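You operate a simulated robot arm through the tools that you are given. There is no shell and no other tool.

You run a simulated robot arm. Do the job below in one go: nothing can be reset, and whatever is moved stays where it is left.

TASK
Empty the nuts and oats into the muesli tub, oats first.
Fine: keep the two layers apart, put bag and box back, lid on; spill nothing. Set down upright: what you pick out.
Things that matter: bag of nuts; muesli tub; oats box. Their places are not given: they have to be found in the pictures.

Only the result counts: the job must be done as asked and must still hold three seconds after the hand-in. Knocking over, shifting, dropping, spilling or breaking anything else fails it. Lids that push on must go on centred and level and be pressed home; caps that screw on are set level and turned clockwise until they are tight.

THE ROBOT
A 7-joint arm with a two-finger gripper, fixed in place. Base frame: the origin is on the floor under the middle of its stand, x ahead of it, y to its left, z up. Lengths are in mm, angles in degrees, forces in N, time in s.
With the tool pointing down near the work surface it reaches from about 340 to 720 mm from the base axis. Its first joint turns from -66.0 to 66.0 degrees. Payload 2.45 kg.
Tool frame: the origin (TCP) lies between the finger pads and is the grasp point; the fingertips stand 26 mm ahead of it; z points along the fingers, y is the line along which they close. The gripper opens to 96 mm; its body begins 69 mm behind the TCP.
Orientation is that of the tool frame in the base frame, as [roll, pitch, yaw] about the fixed x, y, z axes, in that order (R = Rz(yaw) Ry(pitch) Rx(roll)). With the fingers straight down and closing along the base's y, the tool's x points along the base's -x, its y along +y and its z along -z.

THE INTERFACE
- The arm moves only by the tool play_rows. Its arguments are lists of equal length, an entry for each row: "slide": the shift along the base's x, y, z in mm, a list of three; "dr": the turn, a rotation vector about the base's x, y, z in degrees, a list of three. In form: {"slide": [[dx, dy, dz], ...], "dr": [[rx, ry, rz], ...]}. A call has 1 to 20 rows; each row is the pose to reach, as a shift and turn from the pose commanded when the call began. "grip" is the closure, from 0 (fully open) to 1 (shut), set as the call begins (left out, the last holds). Rows are played at 5 a second. More than 50 mm and 8.6 degrees between two rows, or a gripper value outside its range, and nothing of the call is played. Where a pose cannot be reached the arm comes as near as it can. A force on the tool above 40 N (or 10 N above the force at the start of the call, whichever is more), or a blocked arm, ends the call early, and 0.2 s more pass. The fingers move at their own pace (about 50 mm/s each) and stop on an object; they squeeze with about 37 N. The grip force told is the motor's: it shows also when the fingers shut on nothing. Time passes only in rows, and 0.2 s behind the last, so rows that repeat a pose let the fingers close. The reply holds the time, the measured pose of the TCP, the force on the tool along the base axes, the opening and the grip force, in the units named above and with some noise, with the torque about the TCP (base axes, N m) and any sound that the robot's microphone picked up.
- Cameras (640 x 400 px; columns grow to the right, rows downward): "scene" is fixed at [181.9, -402.5, 1438.5]; the picture's right is [0.64, -0.77, 0.00], its down [-0.41, -0.34, -0.84] and it looks along [0.65, 0.54, -0.53] (base axes); focal length 214 px, centre (320, 200). "wrist" rides on the gripper at [82, 3, -98] in the tool frame; the picture's right is [-0.04, 1.00, 0.00], its down [-0.73, -0.03, -0.68] and it looks along [-0.68, -0.03, 0.73] (tool axes); focal length 256 px, centre (320, 200).
- snapshot(camera): a new picture of that camera. No time passes.
- locate(camera, pixels): there is no depth. For up to 12 entries [column, row, z] of the newest picture of that camera ("zoom" is the newest enlarged one), the place [x, y] in the base frame at which the ray of that pixel passes the height z, good to about 3 mm, but the place of the scene camera against the robot may be out by one fixed shift of up to 18 mm in any direction. No time passes.
- enlarge(camera, box): a new picture of the part [left, top, right, bottom] of that camera's present view, enlarged. No time passes.
- job_done(): hands the job in; it is judged then, once.

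Unless the task says otherwise, let go and move clear before handing in.

The tools are called after "Emit:" as a command line: name --argument value ..., lists and objects as JSON in quotes. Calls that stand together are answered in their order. play_rows: Moves the arm, as the interface text tells. Its arguments: {"type":"object","properties":{"slide":{"type":"array","items":{"type":"array","items":{"type":"number"}}},"dr":{"type":"array","items":{"type":"array","items":{"type":"number"}}},"grip":{"type":"number"}},"required":["slide","dr"]} The other tools are called the same way: snapshot (camera) takes a picture; locate (camera, pixels) gives the place at which the rays of pixels pass given heights; enlarge (camera, box) takes an enlarged picture of a part of a camera's view; job_done () hands the job in.

At the start:

```text
t: 0.0
position: [361.8, 74.9, 1351.6]
tcp_rot: [-180.0, 0.0, 180.0]
wrist_force: [-0.6, 0.4, -0.3]
moment: [-0.04, -0.02, 0.03]
width: 95.9
grasp_force: 0.0
```

scene: 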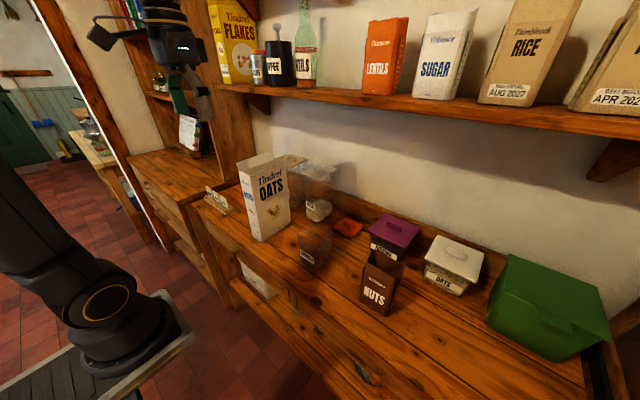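
wrist: 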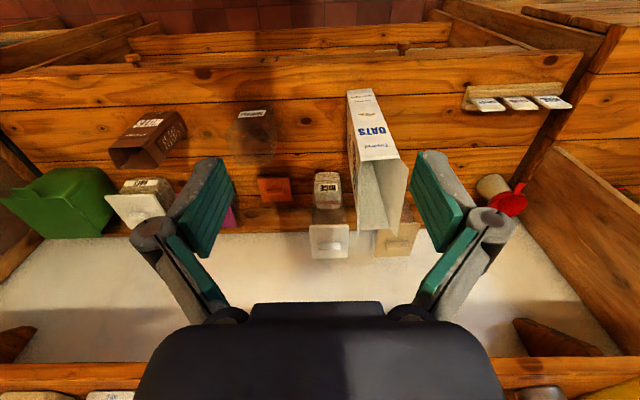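

The pictures show an oats box (scene ~265,195), a nuts bag (~380,280), and several tubs; I need closer views to identify the muesli tub, so I enlarge parts of the pictures.

Emit:
enlarge --camera "scene" --box '[190, 130, 350, 290]'

Emit:
enlarge --camera "scene" --box '[330, 190, 510, 330]'

Emit:
enlarge --camera "wrist" --box '[90, 80, 290, 260]'

Emit:
enlarge --camera "wrist" --box '[290, 70, 580, 270]'

```text
2.50 times, centred on (270, 210) of scene
```

zoom: 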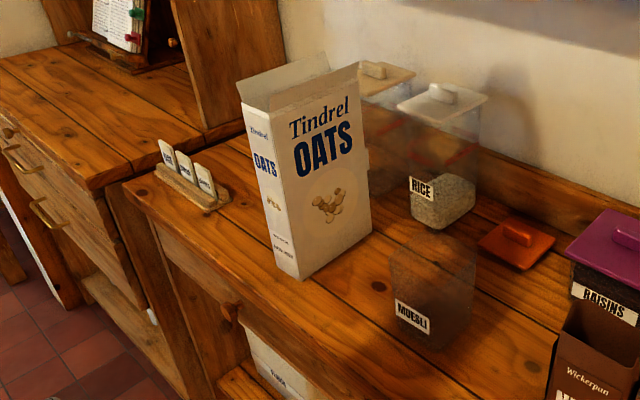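

```text
2.86 times, centred on (420, 260) of scene
```

zoom: 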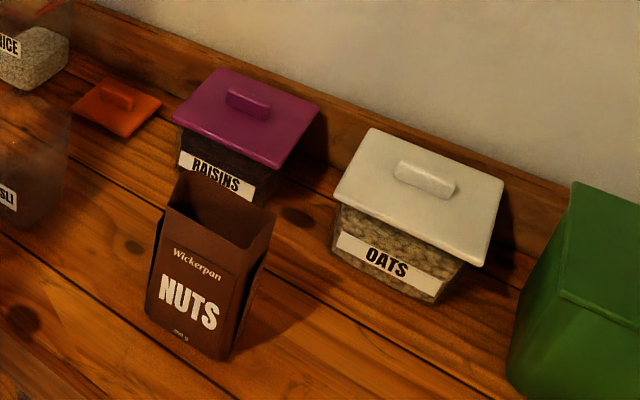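

```text
2.22 times, centred on (190, 170) of wrist
```

zoom: 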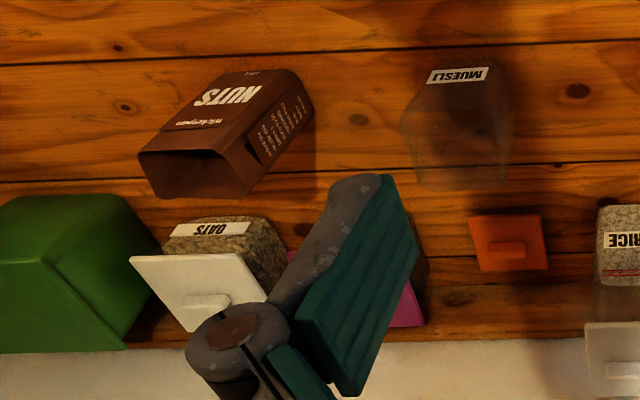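

```text
2.00 times, centred on (435, 170) of wrist
```

zoom: 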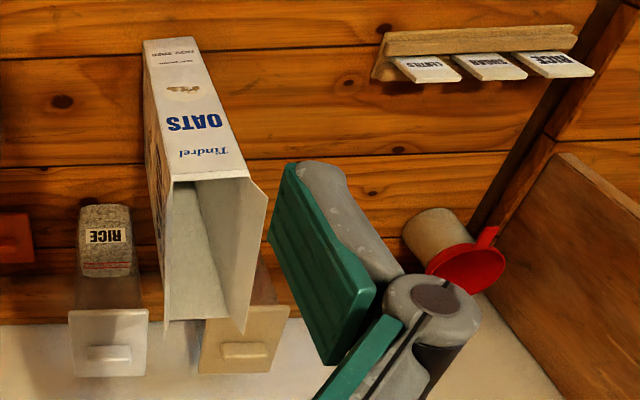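

The tub with the MUESLI label (scene ~310,245; wrist ~257,130) is open and empty, with an orange lid lying beside it (scene ~348,226; wrist ~275,190). Next I compare rays of the two cameras to find the counter height.

Emit:
locate --camera "scene" --pixels '[[348.8, 223.2, 750], [348.8, 223.2, 800], [348.8, 223.2, 850], [348.8, 223.2, 900], [348.8, 223.2, 950], [348.8, 223.2, 1000]]'

Emit:
locate --camera "wrist" --pixels '[[274.2, 192.5, 750], [274.2, 192.5, 800], [274.2, 192.5, 850], [274.2, 192.5, 900], [274.2, 192.5, 950], [274.2, 192.5, 1000]]'

```text
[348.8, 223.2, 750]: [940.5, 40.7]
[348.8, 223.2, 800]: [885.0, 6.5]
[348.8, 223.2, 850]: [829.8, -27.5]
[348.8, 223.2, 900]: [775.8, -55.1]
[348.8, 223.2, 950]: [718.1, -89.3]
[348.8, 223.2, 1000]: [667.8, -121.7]
```

```text
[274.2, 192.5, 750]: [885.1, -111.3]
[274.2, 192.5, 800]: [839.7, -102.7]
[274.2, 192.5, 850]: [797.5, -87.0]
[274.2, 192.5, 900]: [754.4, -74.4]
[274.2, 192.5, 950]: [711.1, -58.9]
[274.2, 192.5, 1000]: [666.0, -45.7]
```

The two cameras' rays cross at roughly z≈910–930, so the counter is about there. I move the hand sideways and lower for a second wrist view to triangulate with the more exact wrist camera.

Emit:
play_rows --slide '[[0, -40, -30], [0, -80, -60], [0, -120, -90], [0, -150, -120], [0, -150, -120]]' --dr '[[0, 0, 0], [0, 0, 0], [0, 0, 0], [0, 0, 0], [0, 0, 0]]' --grip 0

Emit:
snapshot --camera "wrist"

Emit:
snapshot --camera "scene"

```text
t: 1.2
position: [360.7, -75.6, 1232.1]
tcp_rot: [-180.0, 0.0, 180.0]
wrist_force: [0.1, -0.6, 0.5]
moment: [-0.02, 0.02, 0.01]
width: 96.0
grasp_force: 0.1
```

```text
taken
```

wrist: 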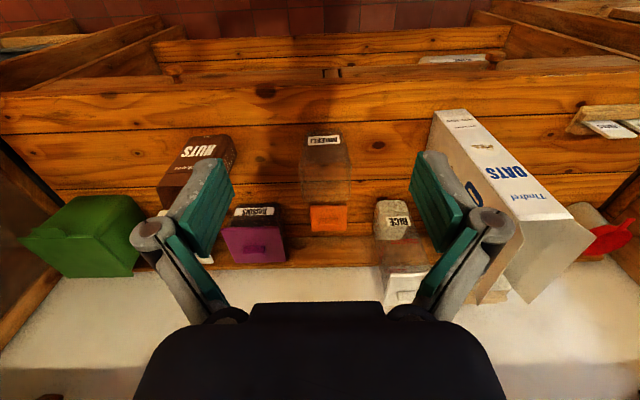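

```text
taken
```

scene: 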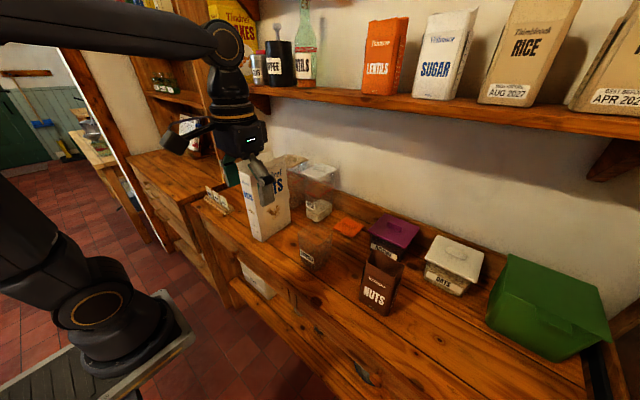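

The new wrist view shows tub at (327,160) and lid at (328,217) almost straight ahead. I enlarge it for exact pixels.

Emit:
enlarge --camera "wrist" --box '[240, 110, 420, 270]'

Emit:
enlarge --camera "wrist" --box '[400, 80, 640, 310]'

Emit:
enlarge --camera "wrist" --box '[120, 120, 300, 280]'

```text
2.50 times, centred on (330, 190) of wrist
```

zoom: 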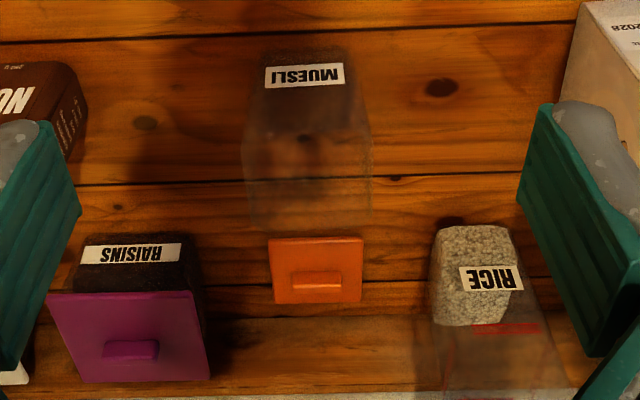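

```text
1.74 times, centred on (520, 195) of wrist
```

zoom: 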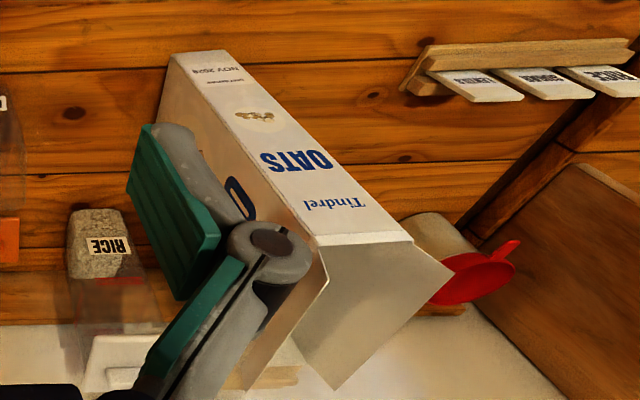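

```text
2.50 times, centred on (210, 200) of wrist
```

zoom: 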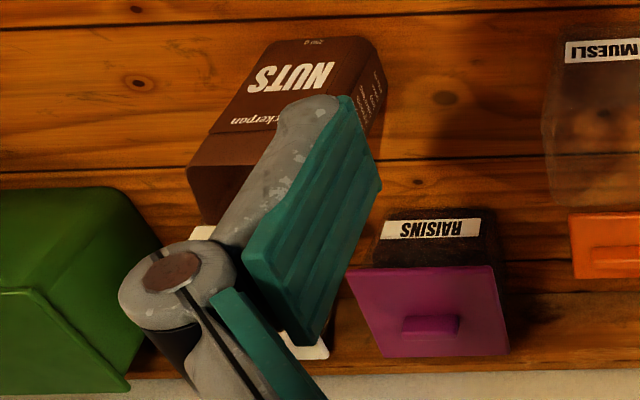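

I triangulate the lid handle (wrist px 328.8,222.4 now, vs 274.2,192.5 before) and knots of the counter.

Emit:
locate --camera "wrist" --pixels '[[328.8, 222.4, 750], [328.8, 222.4, 800], [328.8, 222.4, 850], [328.8, 222.4, 900], [328.8, 222.4, 950], [328.8, 222.4, 1000], [378.4, 145, 850], [378.4, 145, 900], [378.4, 145, 950], [259, 158.8, 850], [259, 158.8, 900], [259, 158.8, 950]]'

```text
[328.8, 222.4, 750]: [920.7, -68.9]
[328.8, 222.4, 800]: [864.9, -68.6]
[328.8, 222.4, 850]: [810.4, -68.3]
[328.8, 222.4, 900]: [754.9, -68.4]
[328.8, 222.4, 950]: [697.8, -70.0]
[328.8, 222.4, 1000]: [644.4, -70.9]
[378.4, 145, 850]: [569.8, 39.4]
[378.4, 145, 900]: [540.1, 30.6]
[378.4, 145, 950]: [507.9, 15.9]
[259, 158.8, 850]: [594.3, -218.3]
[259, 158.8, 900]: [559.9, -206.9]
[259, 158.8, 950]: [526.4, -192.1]
```

Triangulation puts the lid handle near (755,-68,≈905) and the counter near z≈880. I enlarge the oats box and nuts bag more for the shape of their tops.

Emit:
enlarge --camera "scene" --box '[225, 145, 305, 250]'

Emit:
enlarge --camera "scene" --box '[280, 200, 380, 280]'

Emit:
enlarge --camera "scene" --box '[340, 240, 430, 320]'

Emit:
enlarge --camera "scene" --box '[0, 60, 320, 260]'

```text
3.81 times, centred on (265, 198) of scene
```

zoom: 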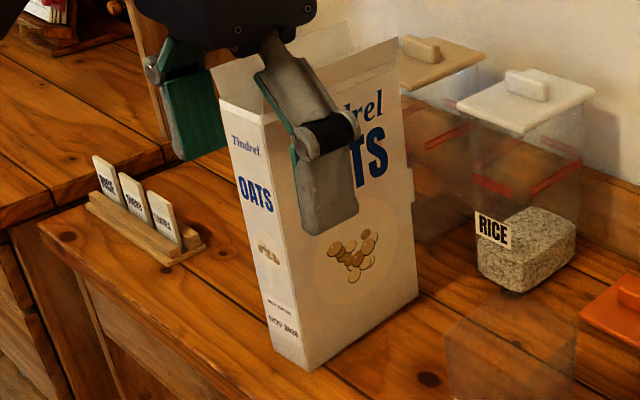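

```text
5.00 times, centred on (330, 240) of scene
```

zoom: 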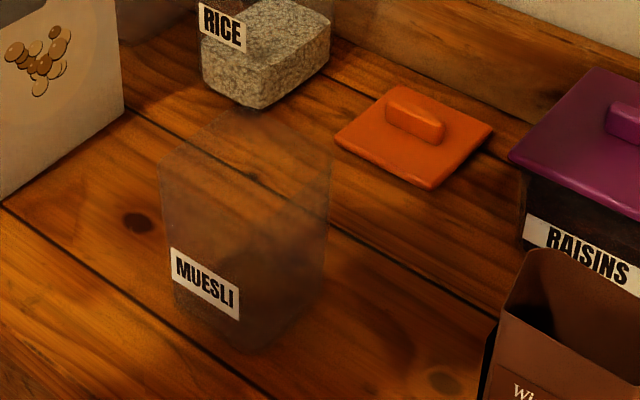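

```text
5.00 times, centred on (385, 280) of scene
```

zoom: 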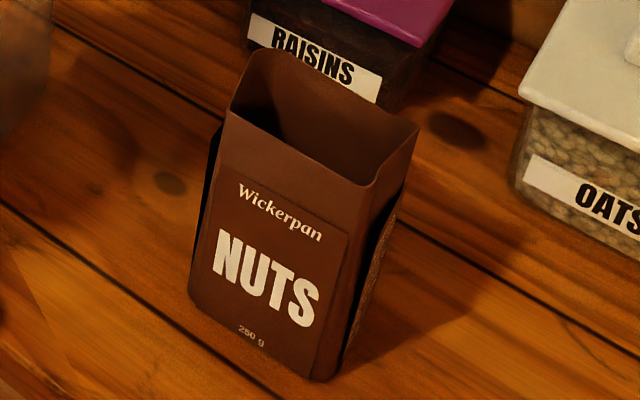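

```text
2.00 times, centred on (160, 160) of scene
```

zoom: 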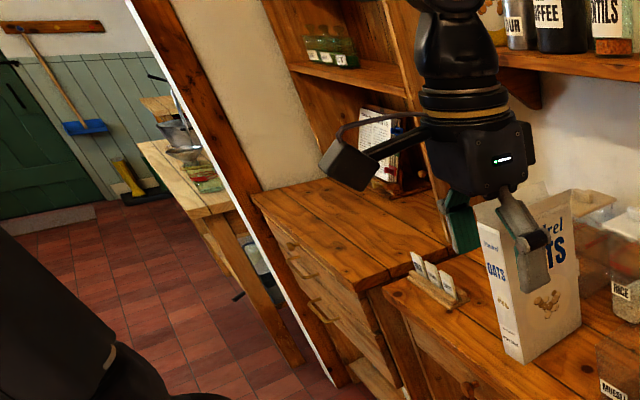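

The scene zooms show the tub is a clear, slightly tapered box, the oats box has flaps standing at the top, and the nuts bag is open at top with a taller back. I look closer with the wrist camera at the tub and oats box.

Emit:
enlarge --camera "wrist" --box '[280, 115, 380, 240]'

Emit:
locate --camera "wrist" --pixels '[[434.9, 111.6, 880], [463.6, 108.7, 880], [518.8, 217.9, 1130], [571.6, 216.8, 1130], [320, 95, 880], [307, 129.5, 880], [340, 129.5, 880]]'

```text
3.20 times, centred on (330, 178) of wrist
```

zoom: 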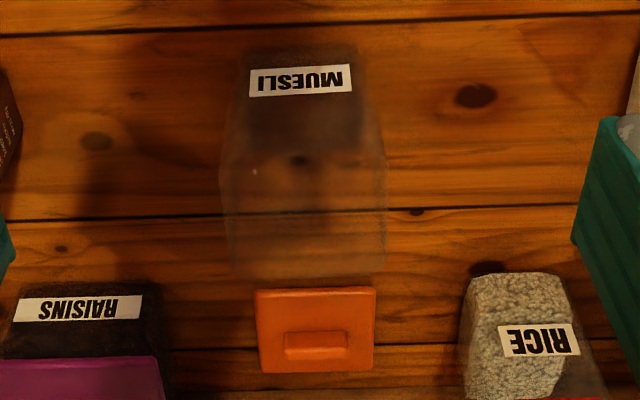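

```text
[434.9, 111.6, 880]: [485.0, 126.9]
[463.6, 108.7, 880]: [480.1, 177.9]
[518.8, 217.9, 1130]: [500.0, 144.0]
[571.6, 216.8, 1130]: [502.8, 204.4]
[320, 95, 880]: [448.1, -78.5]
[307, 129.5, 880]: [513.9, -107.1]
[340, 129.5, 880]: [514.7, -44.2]
```

I check the oats box footprint with the scene camera (bottom corners at ~(261,243), (291,222), (252,236)).

Emit:
locate --camera "scene" --pixels '[[261.1, 242.6, 880], [290.7, 221.9, 880], [251.9, 236.1, 880], [348.8, 223.2, 900]]'

Emit:
play_rows --slide '[[0, 40, 20], [0, 80, 40], [0, 120, 60], [0, 160, 80], [0, 200, 90], [0, 230, 100], [0, 230, 100]]' --dr '[[0, 0, 0], [0, 0, 0], [0, 0, 0], [0, 0, 0], [0, 0, 0], [0, 0, 0], [0, 0, 0]]'

Emit:
snapshot --camera "wrist"

Emit:
enlarge --camera "wrist" --box '[220, 70, 460, 260]'

```text
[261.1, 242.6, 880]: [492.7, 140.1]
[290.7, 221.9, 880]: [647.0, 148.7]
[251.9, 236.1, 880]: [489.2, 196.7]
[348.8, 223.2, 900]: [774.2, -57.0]
```

```text
t: 2.8
position: [361.1, 154.6, 1331.7]
tcp_rot: [-180.0, 0.0, 180.0]
wrist_force: [0.3, -0.1, 0.8]
moment: [0.01, 0.01, 0.03]
width: 95.8
grasp_force: 0.0
```

```text
taken
```

wrist: 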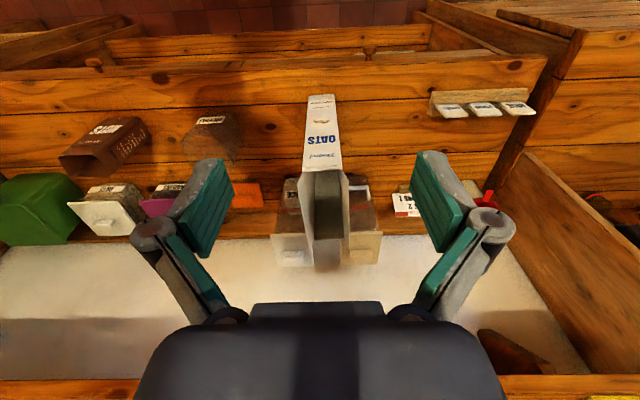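

```text
2.11 times, centred on (340, 165) of wrist
```

zoom: 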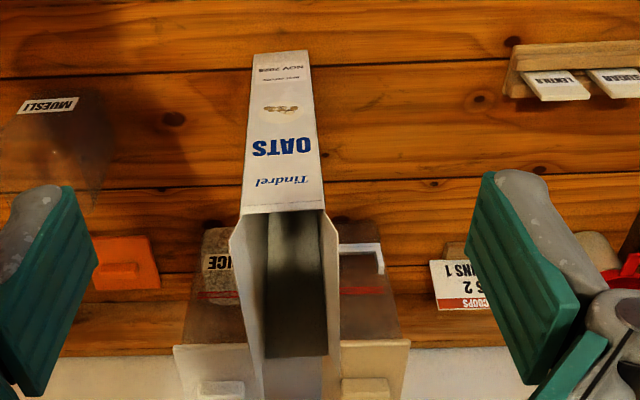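

The view from above (wrist ~ (325,170)-(330,270)) shows the oats box opening with side flaps. I enlarge this and the nuts bag.

Emit:
enlarge --camera "wrist" --box '[280, 150, 390, 280]'

Emit:
enlarge --camera "wrist" --box '[40, 90, 250, 230]'

Emit:
enlarge --camera "wrist" --box '[380, 80, 560, 220]'

Emit:
snapshot --camera "scene"

Emit:
enlarge --camera "scene" --box '[225, 145, 305, 195]'

```text
3.08 times, centred on (335, 215) of wrist
```

zoom: 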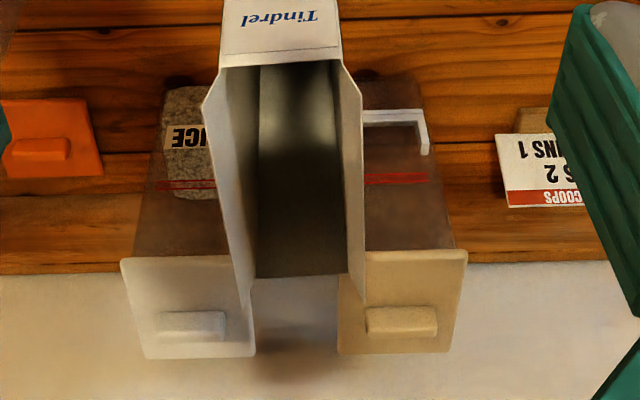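

```text
2.86 times, centred on (145, 160) of wrist
```

zoom: 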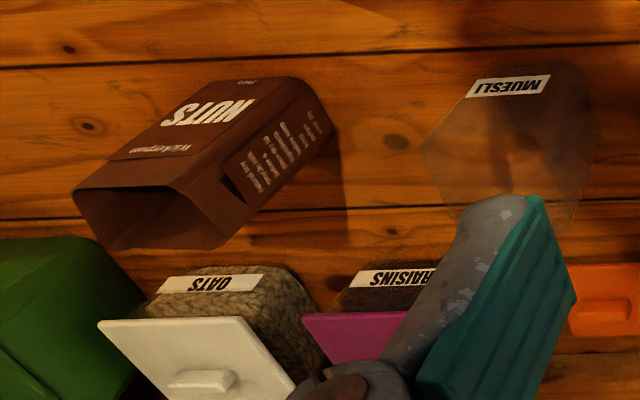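

```text
2.86 times, centred on (470, 150) of wrist
```

zoom: 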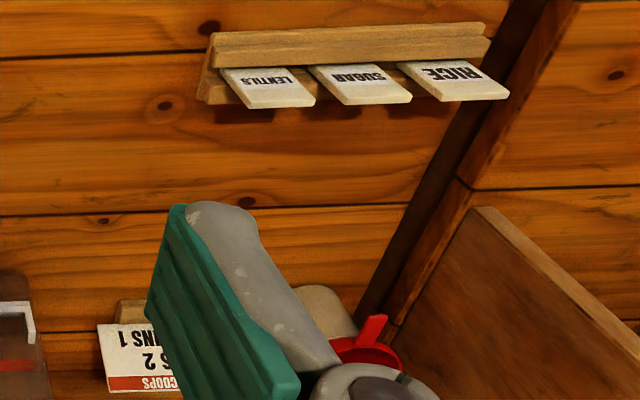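

```text
taken
```

scene: 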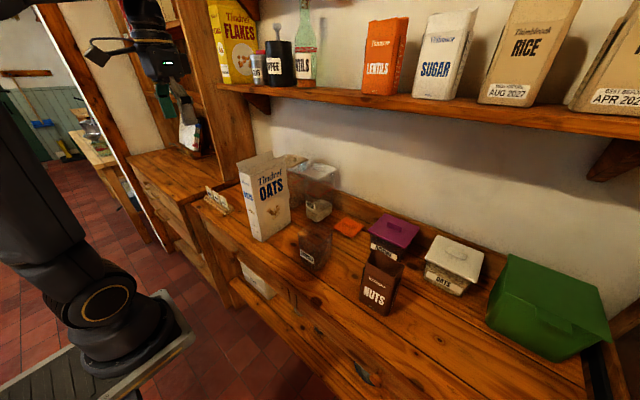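

```text
8.00 times, centred on (265, 170) of scene
```

zoom: 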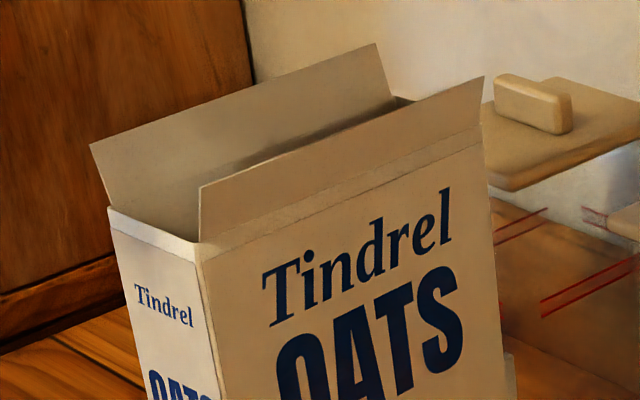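

The oats box has two tall flaps along the broad sides and none at the narrow ends, so I should pour over the far narrow end. Now I check the nuts bag position/shape and the robot base/shelf height by rays.

Emit:
locate --camera "scene" --pixels '[[120, 350, 600], [120, 350, 700], [120, 350, 800], [107, 300, 700], [107, 300, 800], [107, 300, 900], [400, 108, 1300], [400, 108, 1330], [400, 108, 1360]]'

Emit:
locate --camera "wrist" --pixels '[[116, 119, 880], [133, 117, 880], [152, 131, 880], [65, 157, 1000], [96, 156, 1000], [115, 176, 1000], [80, 178, 1000], [320, 378, 1340]]'

```text
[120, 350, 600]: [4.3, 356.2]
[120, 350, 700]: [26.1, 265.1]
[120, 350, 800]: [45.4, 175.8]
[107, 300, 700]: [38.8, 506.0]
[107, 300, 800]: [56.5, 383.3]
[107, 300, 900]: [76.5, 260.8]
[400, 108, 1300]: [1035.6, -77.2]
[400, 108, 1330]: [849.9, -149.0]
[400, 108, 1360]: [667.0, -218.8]
```

```text
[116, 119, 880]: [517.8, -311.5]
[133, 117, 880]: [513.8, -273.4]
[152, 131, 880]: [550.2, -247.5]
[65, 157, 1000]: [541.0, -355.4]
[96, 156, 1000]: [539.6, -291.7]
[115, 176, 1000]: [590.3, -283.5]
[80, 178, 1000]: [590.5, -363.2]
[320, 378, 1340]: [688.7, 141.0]
```

The nuts bag is about 60×48 mm, ~145 tall, near (540,-293); the oats box is about 57×154×265 mm with its near face at x≈483, y≈153. I turn the tool to horizontal (pointing +x) in front of and above the oats box, ready for a side grasp.

Emit:
play_rows --slide '[[6, 0, -7], [12, 0, -14], [18, 0, -21], [24, 0, -28], [30, 0, -35], [36, 0, -42], [42, 0, -49], [48, 0, -56], [54, 0, -63], [60, 0, -70], [66, 0, -76], [72, 0, -80], [72, 0, -80]]' --dr '[[0, -7.5, 0], [0, -15, 0], [0, -22.5, 0], [0, -30, 0], [0, -37.5, 0], [0, -45, 0], [0, -52.5, 0], [0, -60, 0], [0, -67.5, 0], [0, -75, 0], [0, -82.5, 0], [0, -90, 0], [0, -90, 0]]' --grip 0

Emit:
snapshot --camera "scene"

Emit:
snapshot --camera "wrist"

```text
t: 5.6
position: [436.7, 159.5, 1255.7]
tcp_rot: [-145.4, 90.0, -145.4]
wrist_force: [0.1, -1.4, 0.6]
moment: [0.02, 0.02, 0.01]
width: 95.9
grasp_force: 0.0
out of reach, approached as far as the arm can: row 12, 13
```

```text
taken
```

scene: 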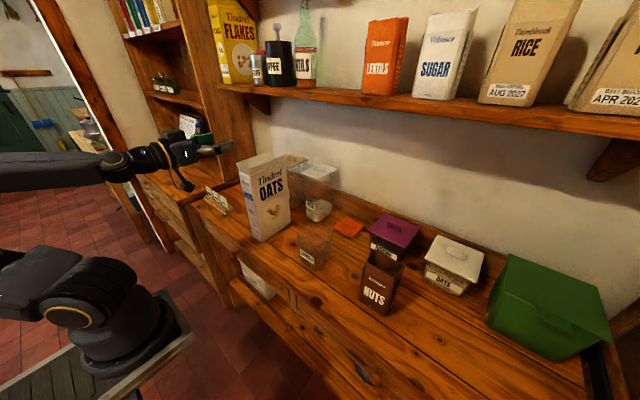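

```text
taken
```

wrist: 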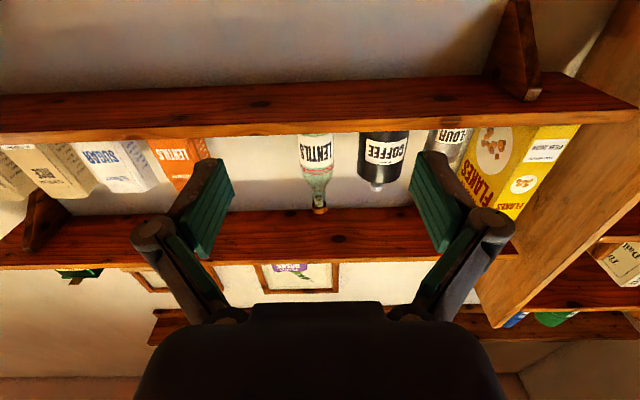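

The tool is about horizontal but that pose is just at the arm's limit (row 12–13 out of reach). I test lower positions in front of the box with the tool about 12° below horizontal to learn which grasp poses are reachable.

Emit:
play_rows --slide '[[2, 0, -20], [4, 0, -45], [6, 0, -70], [8, 0, -100], [8, 0, -130], [8, 0, -160], [8, 0, -160]]' --dr '[[0, 4, 0], [0, 8, 0], [0, 12, 0], [0, 12, 0], [0, 12, 0], [0, 12, 0], [0, 12, 0]]'

Emit:
snapshot --camera "scene"

Emit:
snapshot --camera "wrist"

```text
t: 7.2
position: [464.1, 183.1, 1097.3]
tcp_rot: [179.7, 78.0, 179.8]
wrist_force: [-0.2, -1.5, -0.2]
moment: [-0.03, 0.05, -0.02]
width: 95.9
grasp_force: 0.1
out of reach, approached as far as the arm can: row 2, 3, 4, 5, 6, 7
```

```text
taken
```

scene: 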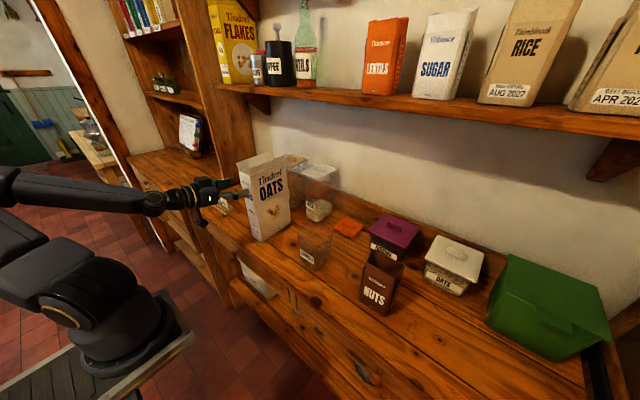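

```text
taken
```

wrist: 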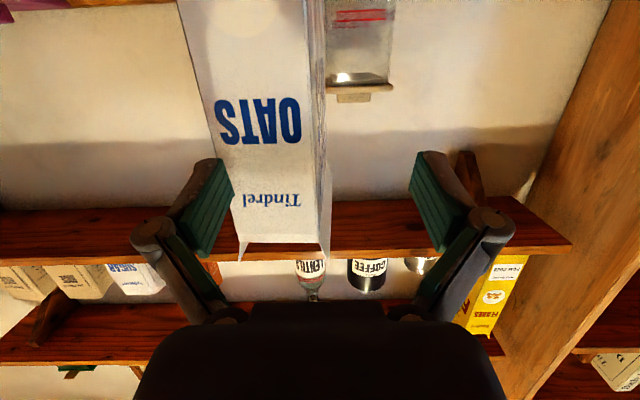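

The arm was pushed outward to (464,183,1097) — too close in for this pose; right finger is near the box's near edge (wrist ~215,200). I go straight up first to be safe.

Emit:
play_rows --slide '[[0, 0, 30], [0, 0, 60], [0, 0, 90], [0, 0, 120], [0, 0, 150]]' --dr '[[0, 0, 0], [0, 0, 0], [0, 0, 0], [0, 0, 0], [0, 0, 0]]'

Emit:
snapshot --camera "scene"

Emit:
snapshot --camera "wrist"

Emit:
enlarge --camera "scene" --box '[190, 130, 350, 290]'

```text
t: 8.4
position: [462.0, 183.7, 1248.4]
tcp_rot: [-180.0, 78.0, -180.0]
wrist_force: [0.0, 0.6, -0.4]
moment: [-0.02, -0.03, -0.02]
width: 96.0
grasp_force: 0.0
```

```text
taken
```

scene: 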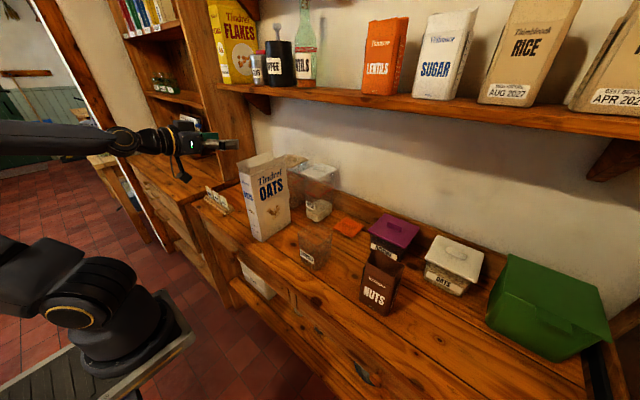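

```text
taken
```

wrist: 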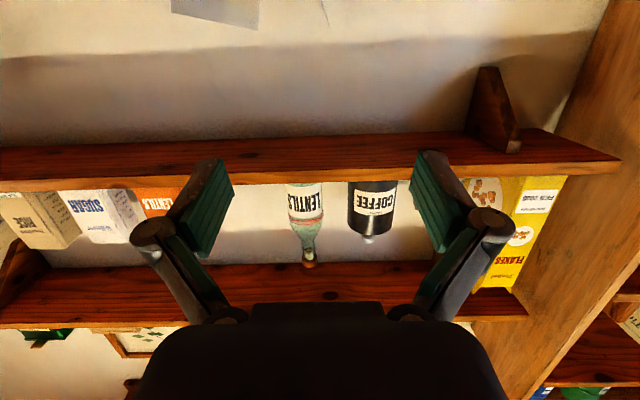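

```text
2.50 times, centred on (270, 210) of scene
```

zoom: 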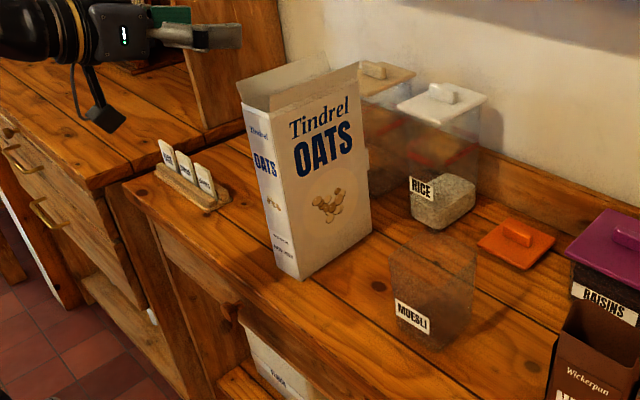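

The box is untouched (scene corners unchanged) and the commanded pose now equals the measured one. Before grasping, I test in free air whether the pouring orientations are reachable: first back to tool-down over the middle.

Emit:
play_rows --slide '[[0, -13, 3], [0, -26, 6], [0, -39, 9], [0, -52, 12], [0, -65, 15], [0, -78, 18], [0, -91, 21], [0, -104, 24], [0, -117, 27], [0, -130, 30]]' --dr '[[0, 7.8, 0], [0, 15.6, 0], [0, 23.4, 0], [0, 31.2, 0], [0, 39, 0], [0, 46.8, 0], [0, 54.6, 0], [0, 62.4, 0], [0, 70.2, 0], [0, 78, 0]]'

Emit:
play_rows --slide '[[0, 0, 0], [0, 0, 0], [0, 0, 0], [0, 0, 0], [0, 0, 0], [0, 0, 0], [0, 0, 0], [0, 0, 0], [0, 0, 0], [0, 0, 0], [0, 0, 0], [0, 0, 0]]' --dr '[[0, 0, -7.5], [0, 0, -15], [0, 0, -22.5], [0, 0, -30], [0, 0, -37.5], [0, 0, -45], [0, 0, -52.5], [0, 0, -60], [0, 0, -67.5], [0, 0, -75], [0, 0, -82.5], [0, 0, -90]]'

Emit:
snapshot --camera "scene"

```text
t: 10.6
position: [462.1, 53.0, 1277.5]
tcp_rot: [-180.0, 0.0, -180.0]
wrist_force: [-0.1, 0.7, 0.0]
moment: [0.02, -0.02, 0.02]
width: 96.3
grasp_force: 0.1
```

```text
t: 13.2
position: [461.4, 53.1, 1277.9]
tcp_rot: [180.0, 0.0, 89.8]
wrist_force: [0.8, 0.5, -1.1]
moment: [-0.03, 0.0, 0.01]
width: 95.9
grasp_force: 0.1
```

```text
taken
```

scene: 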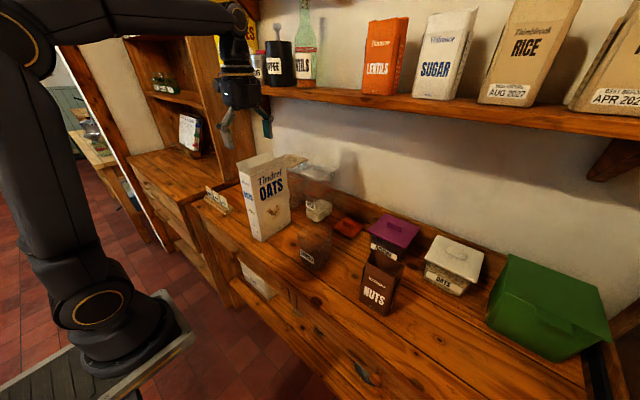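

Yaw −90° works. Next I test the extra sideways tilt (+65° about x) near where the pouring would happen.

Emit:
play_rows --slide '[[9, -10, -6], [18, -20, -12], [27, -30, -18], [36, -40, -24], [45, -50, -30], [54, -60, -36], [63, -70, -42], [72, -80, -48], [78, -90, -54], [78, -90, -54]]' --dr '[[7.2, 0, 0], [14.4, 0, 0], [21.6, 0, 0], [28.8, 0, 0], [36, 0, 0], [43.2, 0, 0], [50.4, 0, 0], [57.6, 0, 0], [65, 0, 0], [65, 0, 0]]'

Emit:
snapshot --camera "scene"

Emit:
snapshot --camera "wrist"

```text
t: 15.4
position: [539.9, -38.0, 1225.1]
tcp_rot: [180.0, -65.1, 90.0]
wrist_force: [0.4, 0.7, 0.5]
moment: [-0.03, 0.01, 0.02]
width: 95.8
grasp_force: 0.1
```

```text
taken
```

scene: 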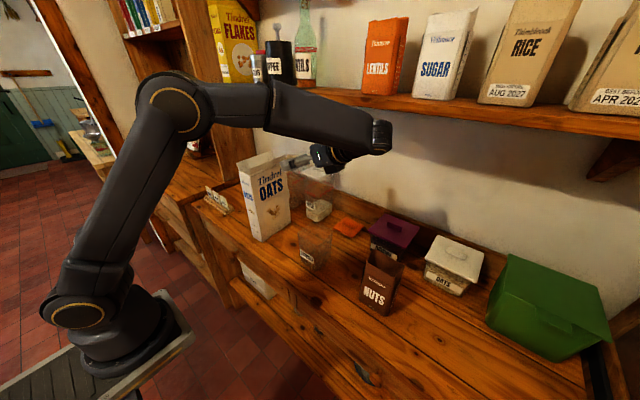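

```text
taken
```

wrist: 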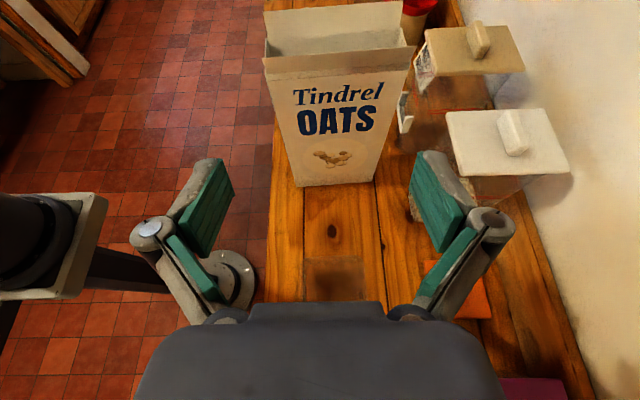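

The 65° sideways tilt is reachable at the pouring place. This view shows the oats box broad face well, so I enlarge it to refine its place and yaw.

Emit:
enlarge --camera "wrist" --box '[240, 0, 440, 200]'

Emit:
locate --camera "wrist" --pixels '[[298, 187, 880], [374, 182, 880], [298, 187, 870], [374, 182, 870], [334, 232, 880]]'

```text
2.00 times, centred on (340, 100) of wrist
```

zoom: 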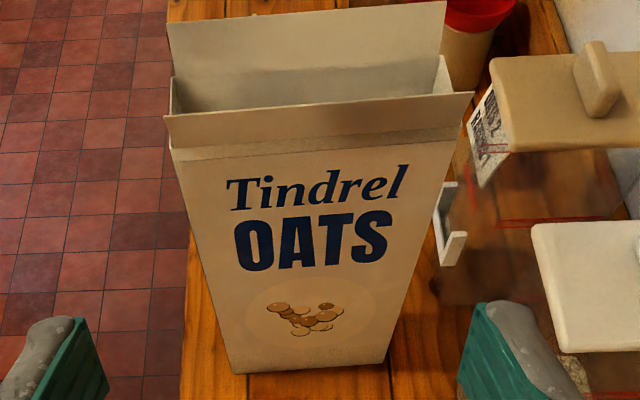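

```text
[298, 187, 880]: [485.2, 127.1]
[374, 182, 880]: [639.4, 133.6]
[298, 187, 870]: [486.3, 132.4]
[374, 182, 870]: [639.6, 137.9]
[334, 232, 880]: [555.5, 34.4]
```

Box corners at z=880 are (485,127) and (639,134): yaw ≈2.4°, and the knot check agrees with a counter at 880. I return to tool-down, yaw back (+92.4°) to align with the box, staying high.

Emit:
play_rows --slide '[[-9, 10, 8], [-18, 20, 16], [-27, 30, 24], [-36, 40, 32], [-45, 50, 40], [-54, 60, 48], [-63, 70, 55], [-72, 80, 60], [-78, 90, 65]]' --dr '[[-7.2, 0, 0], [-14.4, 0, 0], [-21.6, 0, 0], [-28.8, 0, 0], [-36, 0, 0], [-43.2, 0, 0], [-50.4, 0, 0], [-57.6, 0, 0], [-65, 0, 0]]'

Emit:
play_rows --slide '[[0, 9, 0], [0, 18, 0], [0, 27, 0], [0, 36, 0], [0, 45, 0], [0, 54, 0], [0, 63, 0], [0, 72, 0], [0, 81, 0], [0, 90, 0], [0, 99, 0], [0, 104, 0]]' --dr '[[0, 0, 7.7], [0, 0, 15.4], [0, 0, 23.1], [0, 0, 30.8], [0, 0, 38.5], [0, 0, 46.2], [0, 0, 53.9], [0, 0, 61.6], [0, 0, 69.3], [0, 0, 77], [0, 0, 84.7], [0, 0, 92.4]]'

```text
t: 17.4
position: [462.6, 52.8, 1290.4]
tcp_rot: [179.9, 0.2, 90.0]
wrist_force: [0.6, -0.2, -0.6]
moment: [-0.01, 0.0, -0.02]
width: 96.1
grasp_force: 0.1
```

```text
t: 20.0
position: [462.2, 158.0, 1289.9]
tcp_rot: [180.0, 0.0, -177.5]
wrist_force: [0.1, 0.0, 0.1]
moment: [0.05, -0.01, 0.0]
width: 96.1
grasp_force: 0.0
```

At (462,158,1290), tool down, yaw aligned to the box. Now pitch the tool up to 15° below horizontal while moving to x≈540 above the box.

Emit:
play_rows --slide '[[8, 0, 0], [16, 0, 0], [24, 0, 0], [32, 0, 0], [40, 0, 0], [48, 0, 0], [56, 0, 0], [64, 0, 0], [72, 0, 0], [78, -1, 0], [78, -1, 0]]' --dr '[[0.31, -7.5, 0], [0.63, -15, 0], [0.94, -22.5, 0], [1.26, -30, 0], [1.57, -37.5, 0], [1.88, -45, 0], [2.2, -52.4, 0], [2.51, -59.9, 0], [2.83, -67.4, 0], [3.14, -74.9, 0], [3.14, -74.9, 0]]'

Emit:
snapshot --camera "scene"

Emit:
snapshot --camera "wrist"

```text
t: 22.4
position: [539.9, 155.8, 1288.8]
tcp_rot: [179.9, 74.9, -177.6]
wrist_force: [0.2, 0.3, 0.3]
moment: [0.0, 0.0, -0.05]
width: 96.0
grasp_force: 0.1
```

```text
taken
```

scene: 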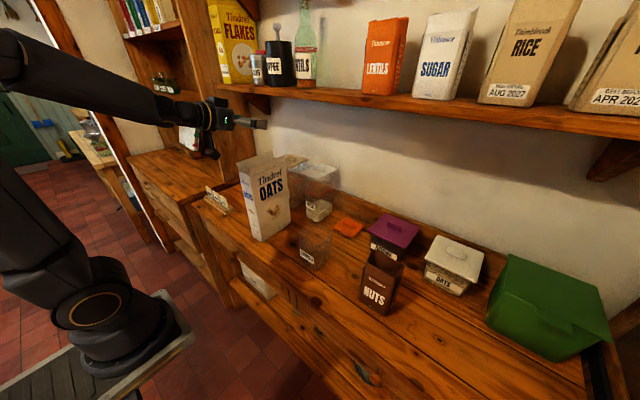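

```text
taken
```

wrist: 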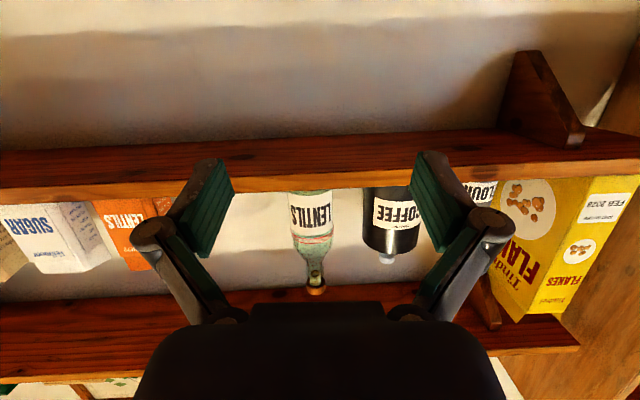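

Reachable. I descend to just above the flaps and look before straddling.

Emit:
play_rows --slide '[[0, 1, -25], [0, 1, -50], [0, 1, -70], [0, 1, -70]]' --dr '[[0, 0, 0], [0, 0, 0], [0, 0, 0], [0, 0, 0]]'

Emit:
snapshot --camera "wrist"

Emit:
enlarge --camera "scene" --box '[170, 110, 330, 230]'

```text
t: 23.4
position: [541.9, 158.5, 1220.5]
tcp_rot: [179.7, 75.0, -177.9]
wrist_force: [-0.2, 0.4, 0.0]
moment: [0.0, -0.03, 0.0]
width: 96.0
grasp_force: 0.1
```

```text
taken
```

wrist: 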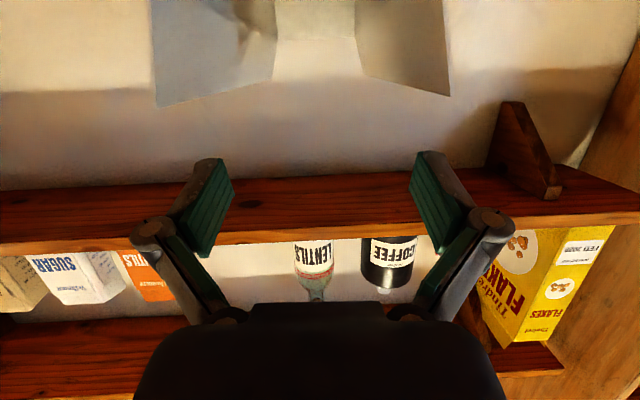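

```text
3.33 times, centred on (250, 170) of scene
```

zoom: 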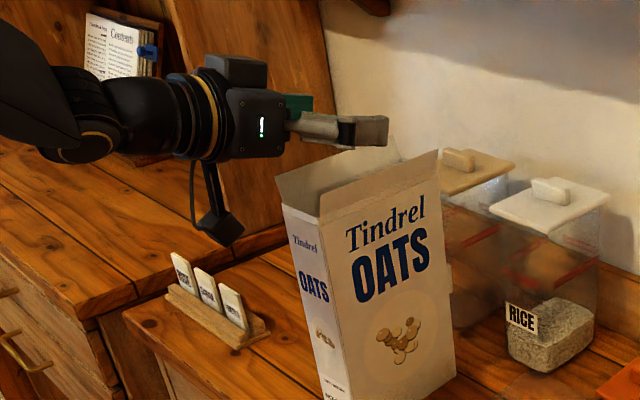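

Flap tips compute to offsets −34/+29 mm about the TCP, so I shift 3 mm to −y and descend with the fingers straddling the box.

Emit:
play_rows --slide '[[-1, -3, -10], [-1, -3, -30], [-1, -3, -50], [-1, -3, -70], [-1, -3, -90], [-1, -3, -110], [-1, -3, -110]]' --dr '[[0, 0, 0], [0, 0, 0], [0, 0, 0], [0, 0, 0], [0, 0, 0], [0, 0, 0], [0, 0, 0]]'

Emit:
snapshot --camera "wrist"

Emit:
enlarge --camera "scene" --box '[170, 130, 330, 250]'

```text
t: 25.0
position: [538.5, 154.9, 1109.5]
tcp_rot: [180.0, 75.0, -177.7]
wrist_force: [-0.7, -0.1, -0.6]
moment: [-0.01, 0.04, 0.03]
width: 96.1
grasp_force: 0.1
```

```text
taken
```

wrist: 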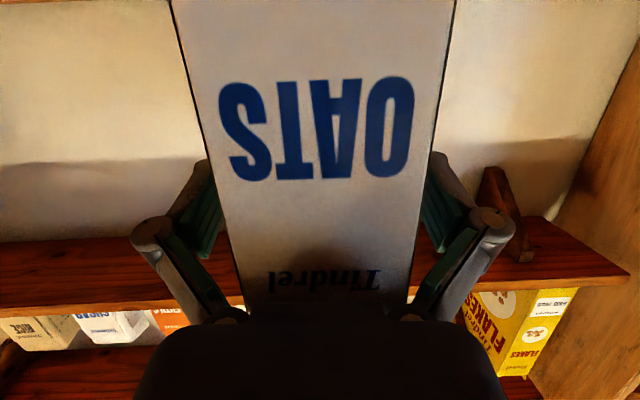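

```text
3.33 times, centred on (250, 190) of scene
```

zoom: 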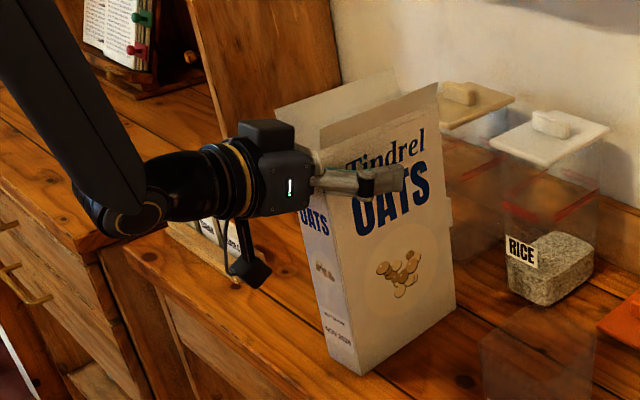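

The box sits centred between the fingers (wrist columns ~205–430). I descend further to about z=985.

Emit:
play_rows --slide '[[0, 0, -20], [0, 0, -40], [0, 0, -60], [0, 0, -80], [0, 0, -100], [0, 0, -122], [0, 0, -122]]' --dr '[[0, 0, 0], [0, 0, 0], [0, 0, 0], [0, 0, 0], [0, 0, 0], [0, 0, 0], [0, 0, 0]]'

Emit:
snapshot --camera "wrist"

Emit:
enlarge --camera "scene" --box '[170, 130, 330, 250]'

```text
t: 26.6
position: [539.4, 153.9, 986.9]
tcp_rot: [179.9, 75.0, -177.8]
wrist_force: [0.0, -0.5, 0.7]
moment: [0.02, -0.01, -0.01]
width: 96.0
grasp_force: 0.1
```

```text
taken
```

wrist: 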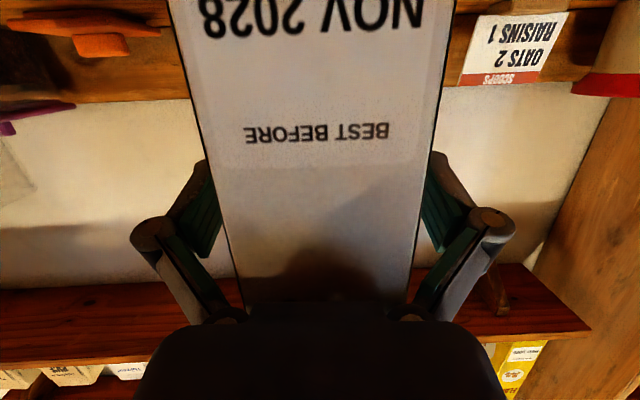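

```text
3.33 times, centred on (250, 190) of scene
```

zoom: 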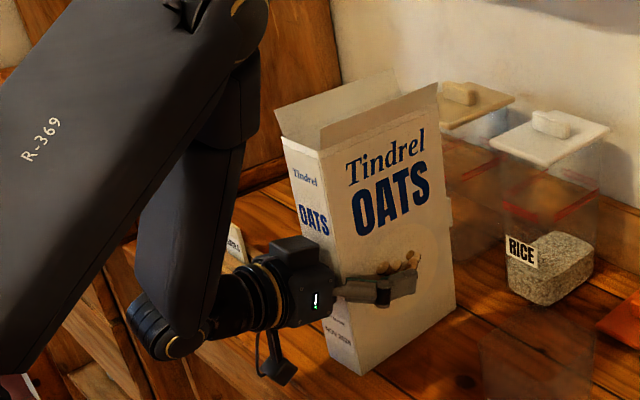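

Centred at z=987 with no contact force. I close the gripper on the box.

Emit:
play_rows --slide '[[0, 0, 0], [0, 0, 0], [0, 0, 0], [0, 0, 0], [0, 0, 0], [0, 0, 0]]' --dr '[[0, 0, 0], [0, 0, 0], [0, 0, 0], [0, 0, 0], [0, 0, 0], [0, 0, 0]]' --grip 1

Emit:
snapshot --camera "wrist"

Emit:
enlarge --camera "scene" --box '[170, 130, 330, 250]'

```text
t: 28.0
position: [539.7, 154.3, 987.3]
tcp_rot: [179.9, 75.0, -177.8]
wrist_force: [0.3, -0.2, -0.3]
moment: [0.1, -0.03, 0.03]
width: 77.3
grasp_force: 36.7
```

```text
taken
```

wrist: 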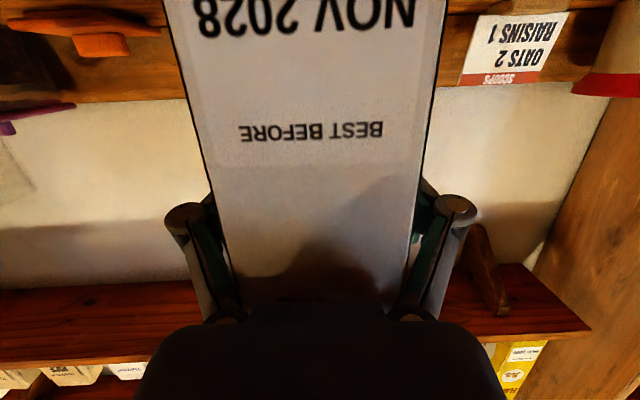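

```text
3.33 times, centred on (250, 190) of scene
```

zoom: 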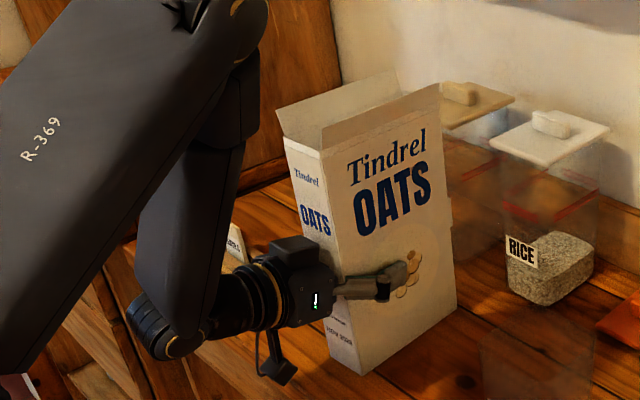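

The fingers stopped at 77 mm although the box looks ~55 mm thick. I look closer at the contact before lifting.

Emit:
enlarge --camera "wrist" --box '[140, 150, 500, 350]'

Emit:
enlarge --camera "scene" --box '[230, 180, 300, 240]'

```text
1.78 times, centred on (320, 250) of wrist
```

zoom: 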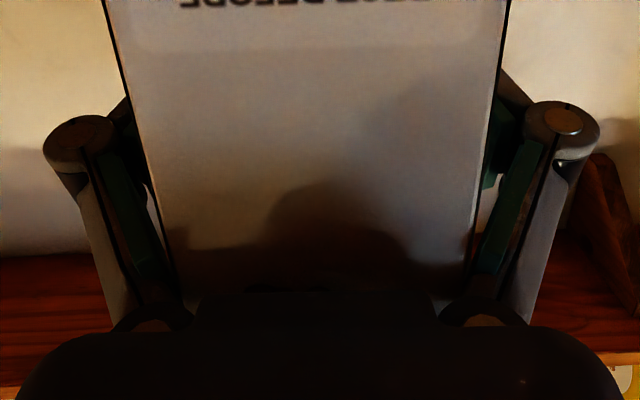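

```text
6.67 times, centred on (265, 210) of scene
```

zoom: 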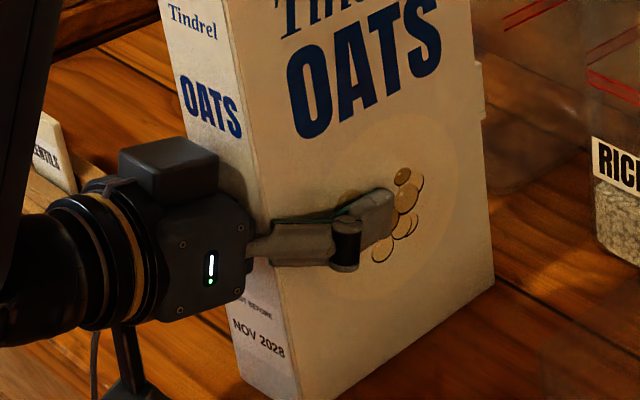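

The fingers are jointed and rest on the box sides, with grip force 36.7 N. I lift a little to test the hold.

Emit:
play_rows --slide '[[0, 0, 4], [0, 0, 10], [0, 0, 20], [0, 0, 20]]' --dr '[[0, 0, 0], [0, 0, 0], [0, 0, 0], [0, 0, 0]]'

Emit:
snapshot --camera "wrist"

Emit:
enlarge --camera "scene" --box '[170, 130, 330, 250]'

```text
t: 29.0
position: [538.7, 154.2, 1007.3]
tcp_rot: [179.9, 75.0, -177.7]
wrist_force: [0.3, 0.6, -1.7]
moment: [-0.04, 0.03, -0.02]
width: 77.1
grasp_force: 37.0
```

```text
taken
```

wrist: 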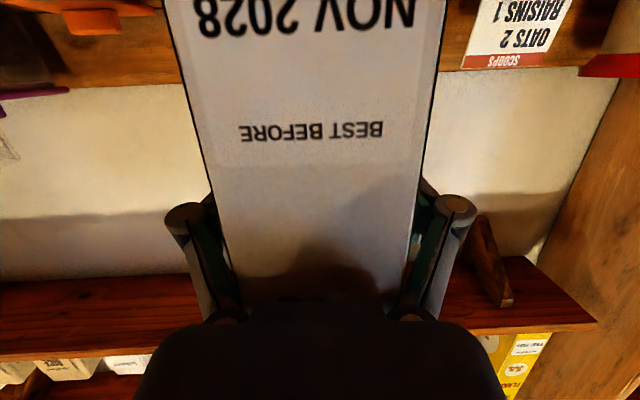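

```text
3.33 times, centred on (250, 190) of scene
```

zoom: 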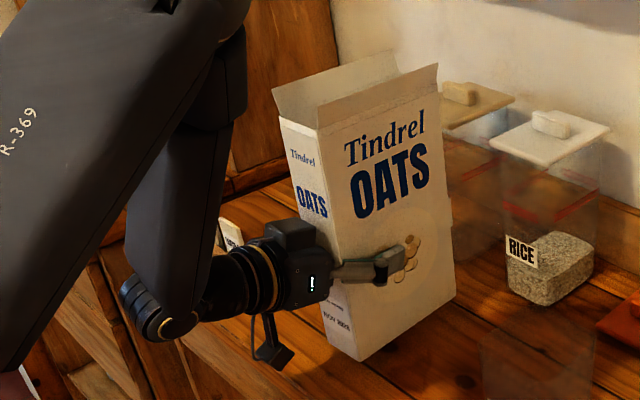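

The lift works: the box moves with the hand (text fixed in the wrist view) and weighs only ~0.2 kg. I lift to z≈1150 next.

Emit:
play_rows --slide '[[0, 0, 20], [0, 0, 45], [0, 0, 70], [0, 0, 95], [0, 0, 120], [0, 0, 145], [0, 0, 145]]' --dr '[[0, 0, 0], [0, 0, 0], [0, 0, 0], [0, 0, 0], [0, 0, 0], [0, 0, 0], [0, 0, 0]]'

Emit:
snapshot --camera "scene"

Emit:
snapshot --camera "wrist"

```text
t: 30.6
position: [539.2, 154.0, 1153.1]
tcp_rot: [-180.0, 74.9, -177.7]
wrist_force: [0.2, -0.3, -1.6]
moment: [0.01, -0.01, 0.0]
width: 76.8
grasp_force: 36.4
```

```text
taken
```

scene: 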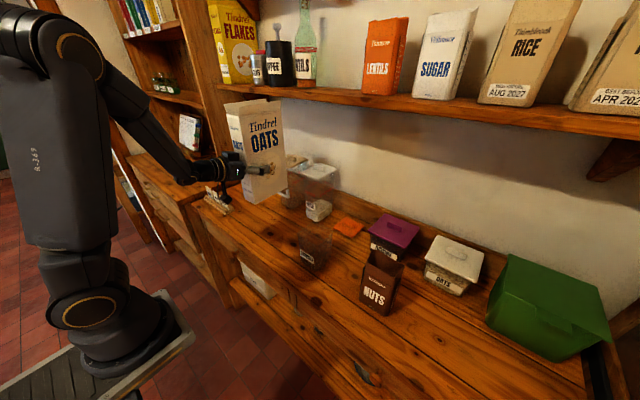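

```text
taken
```

wrist: 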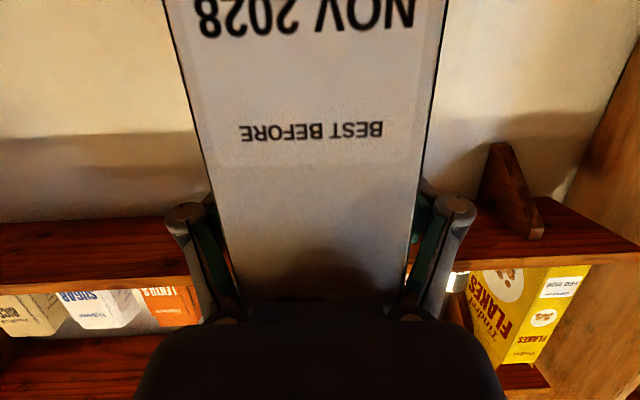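

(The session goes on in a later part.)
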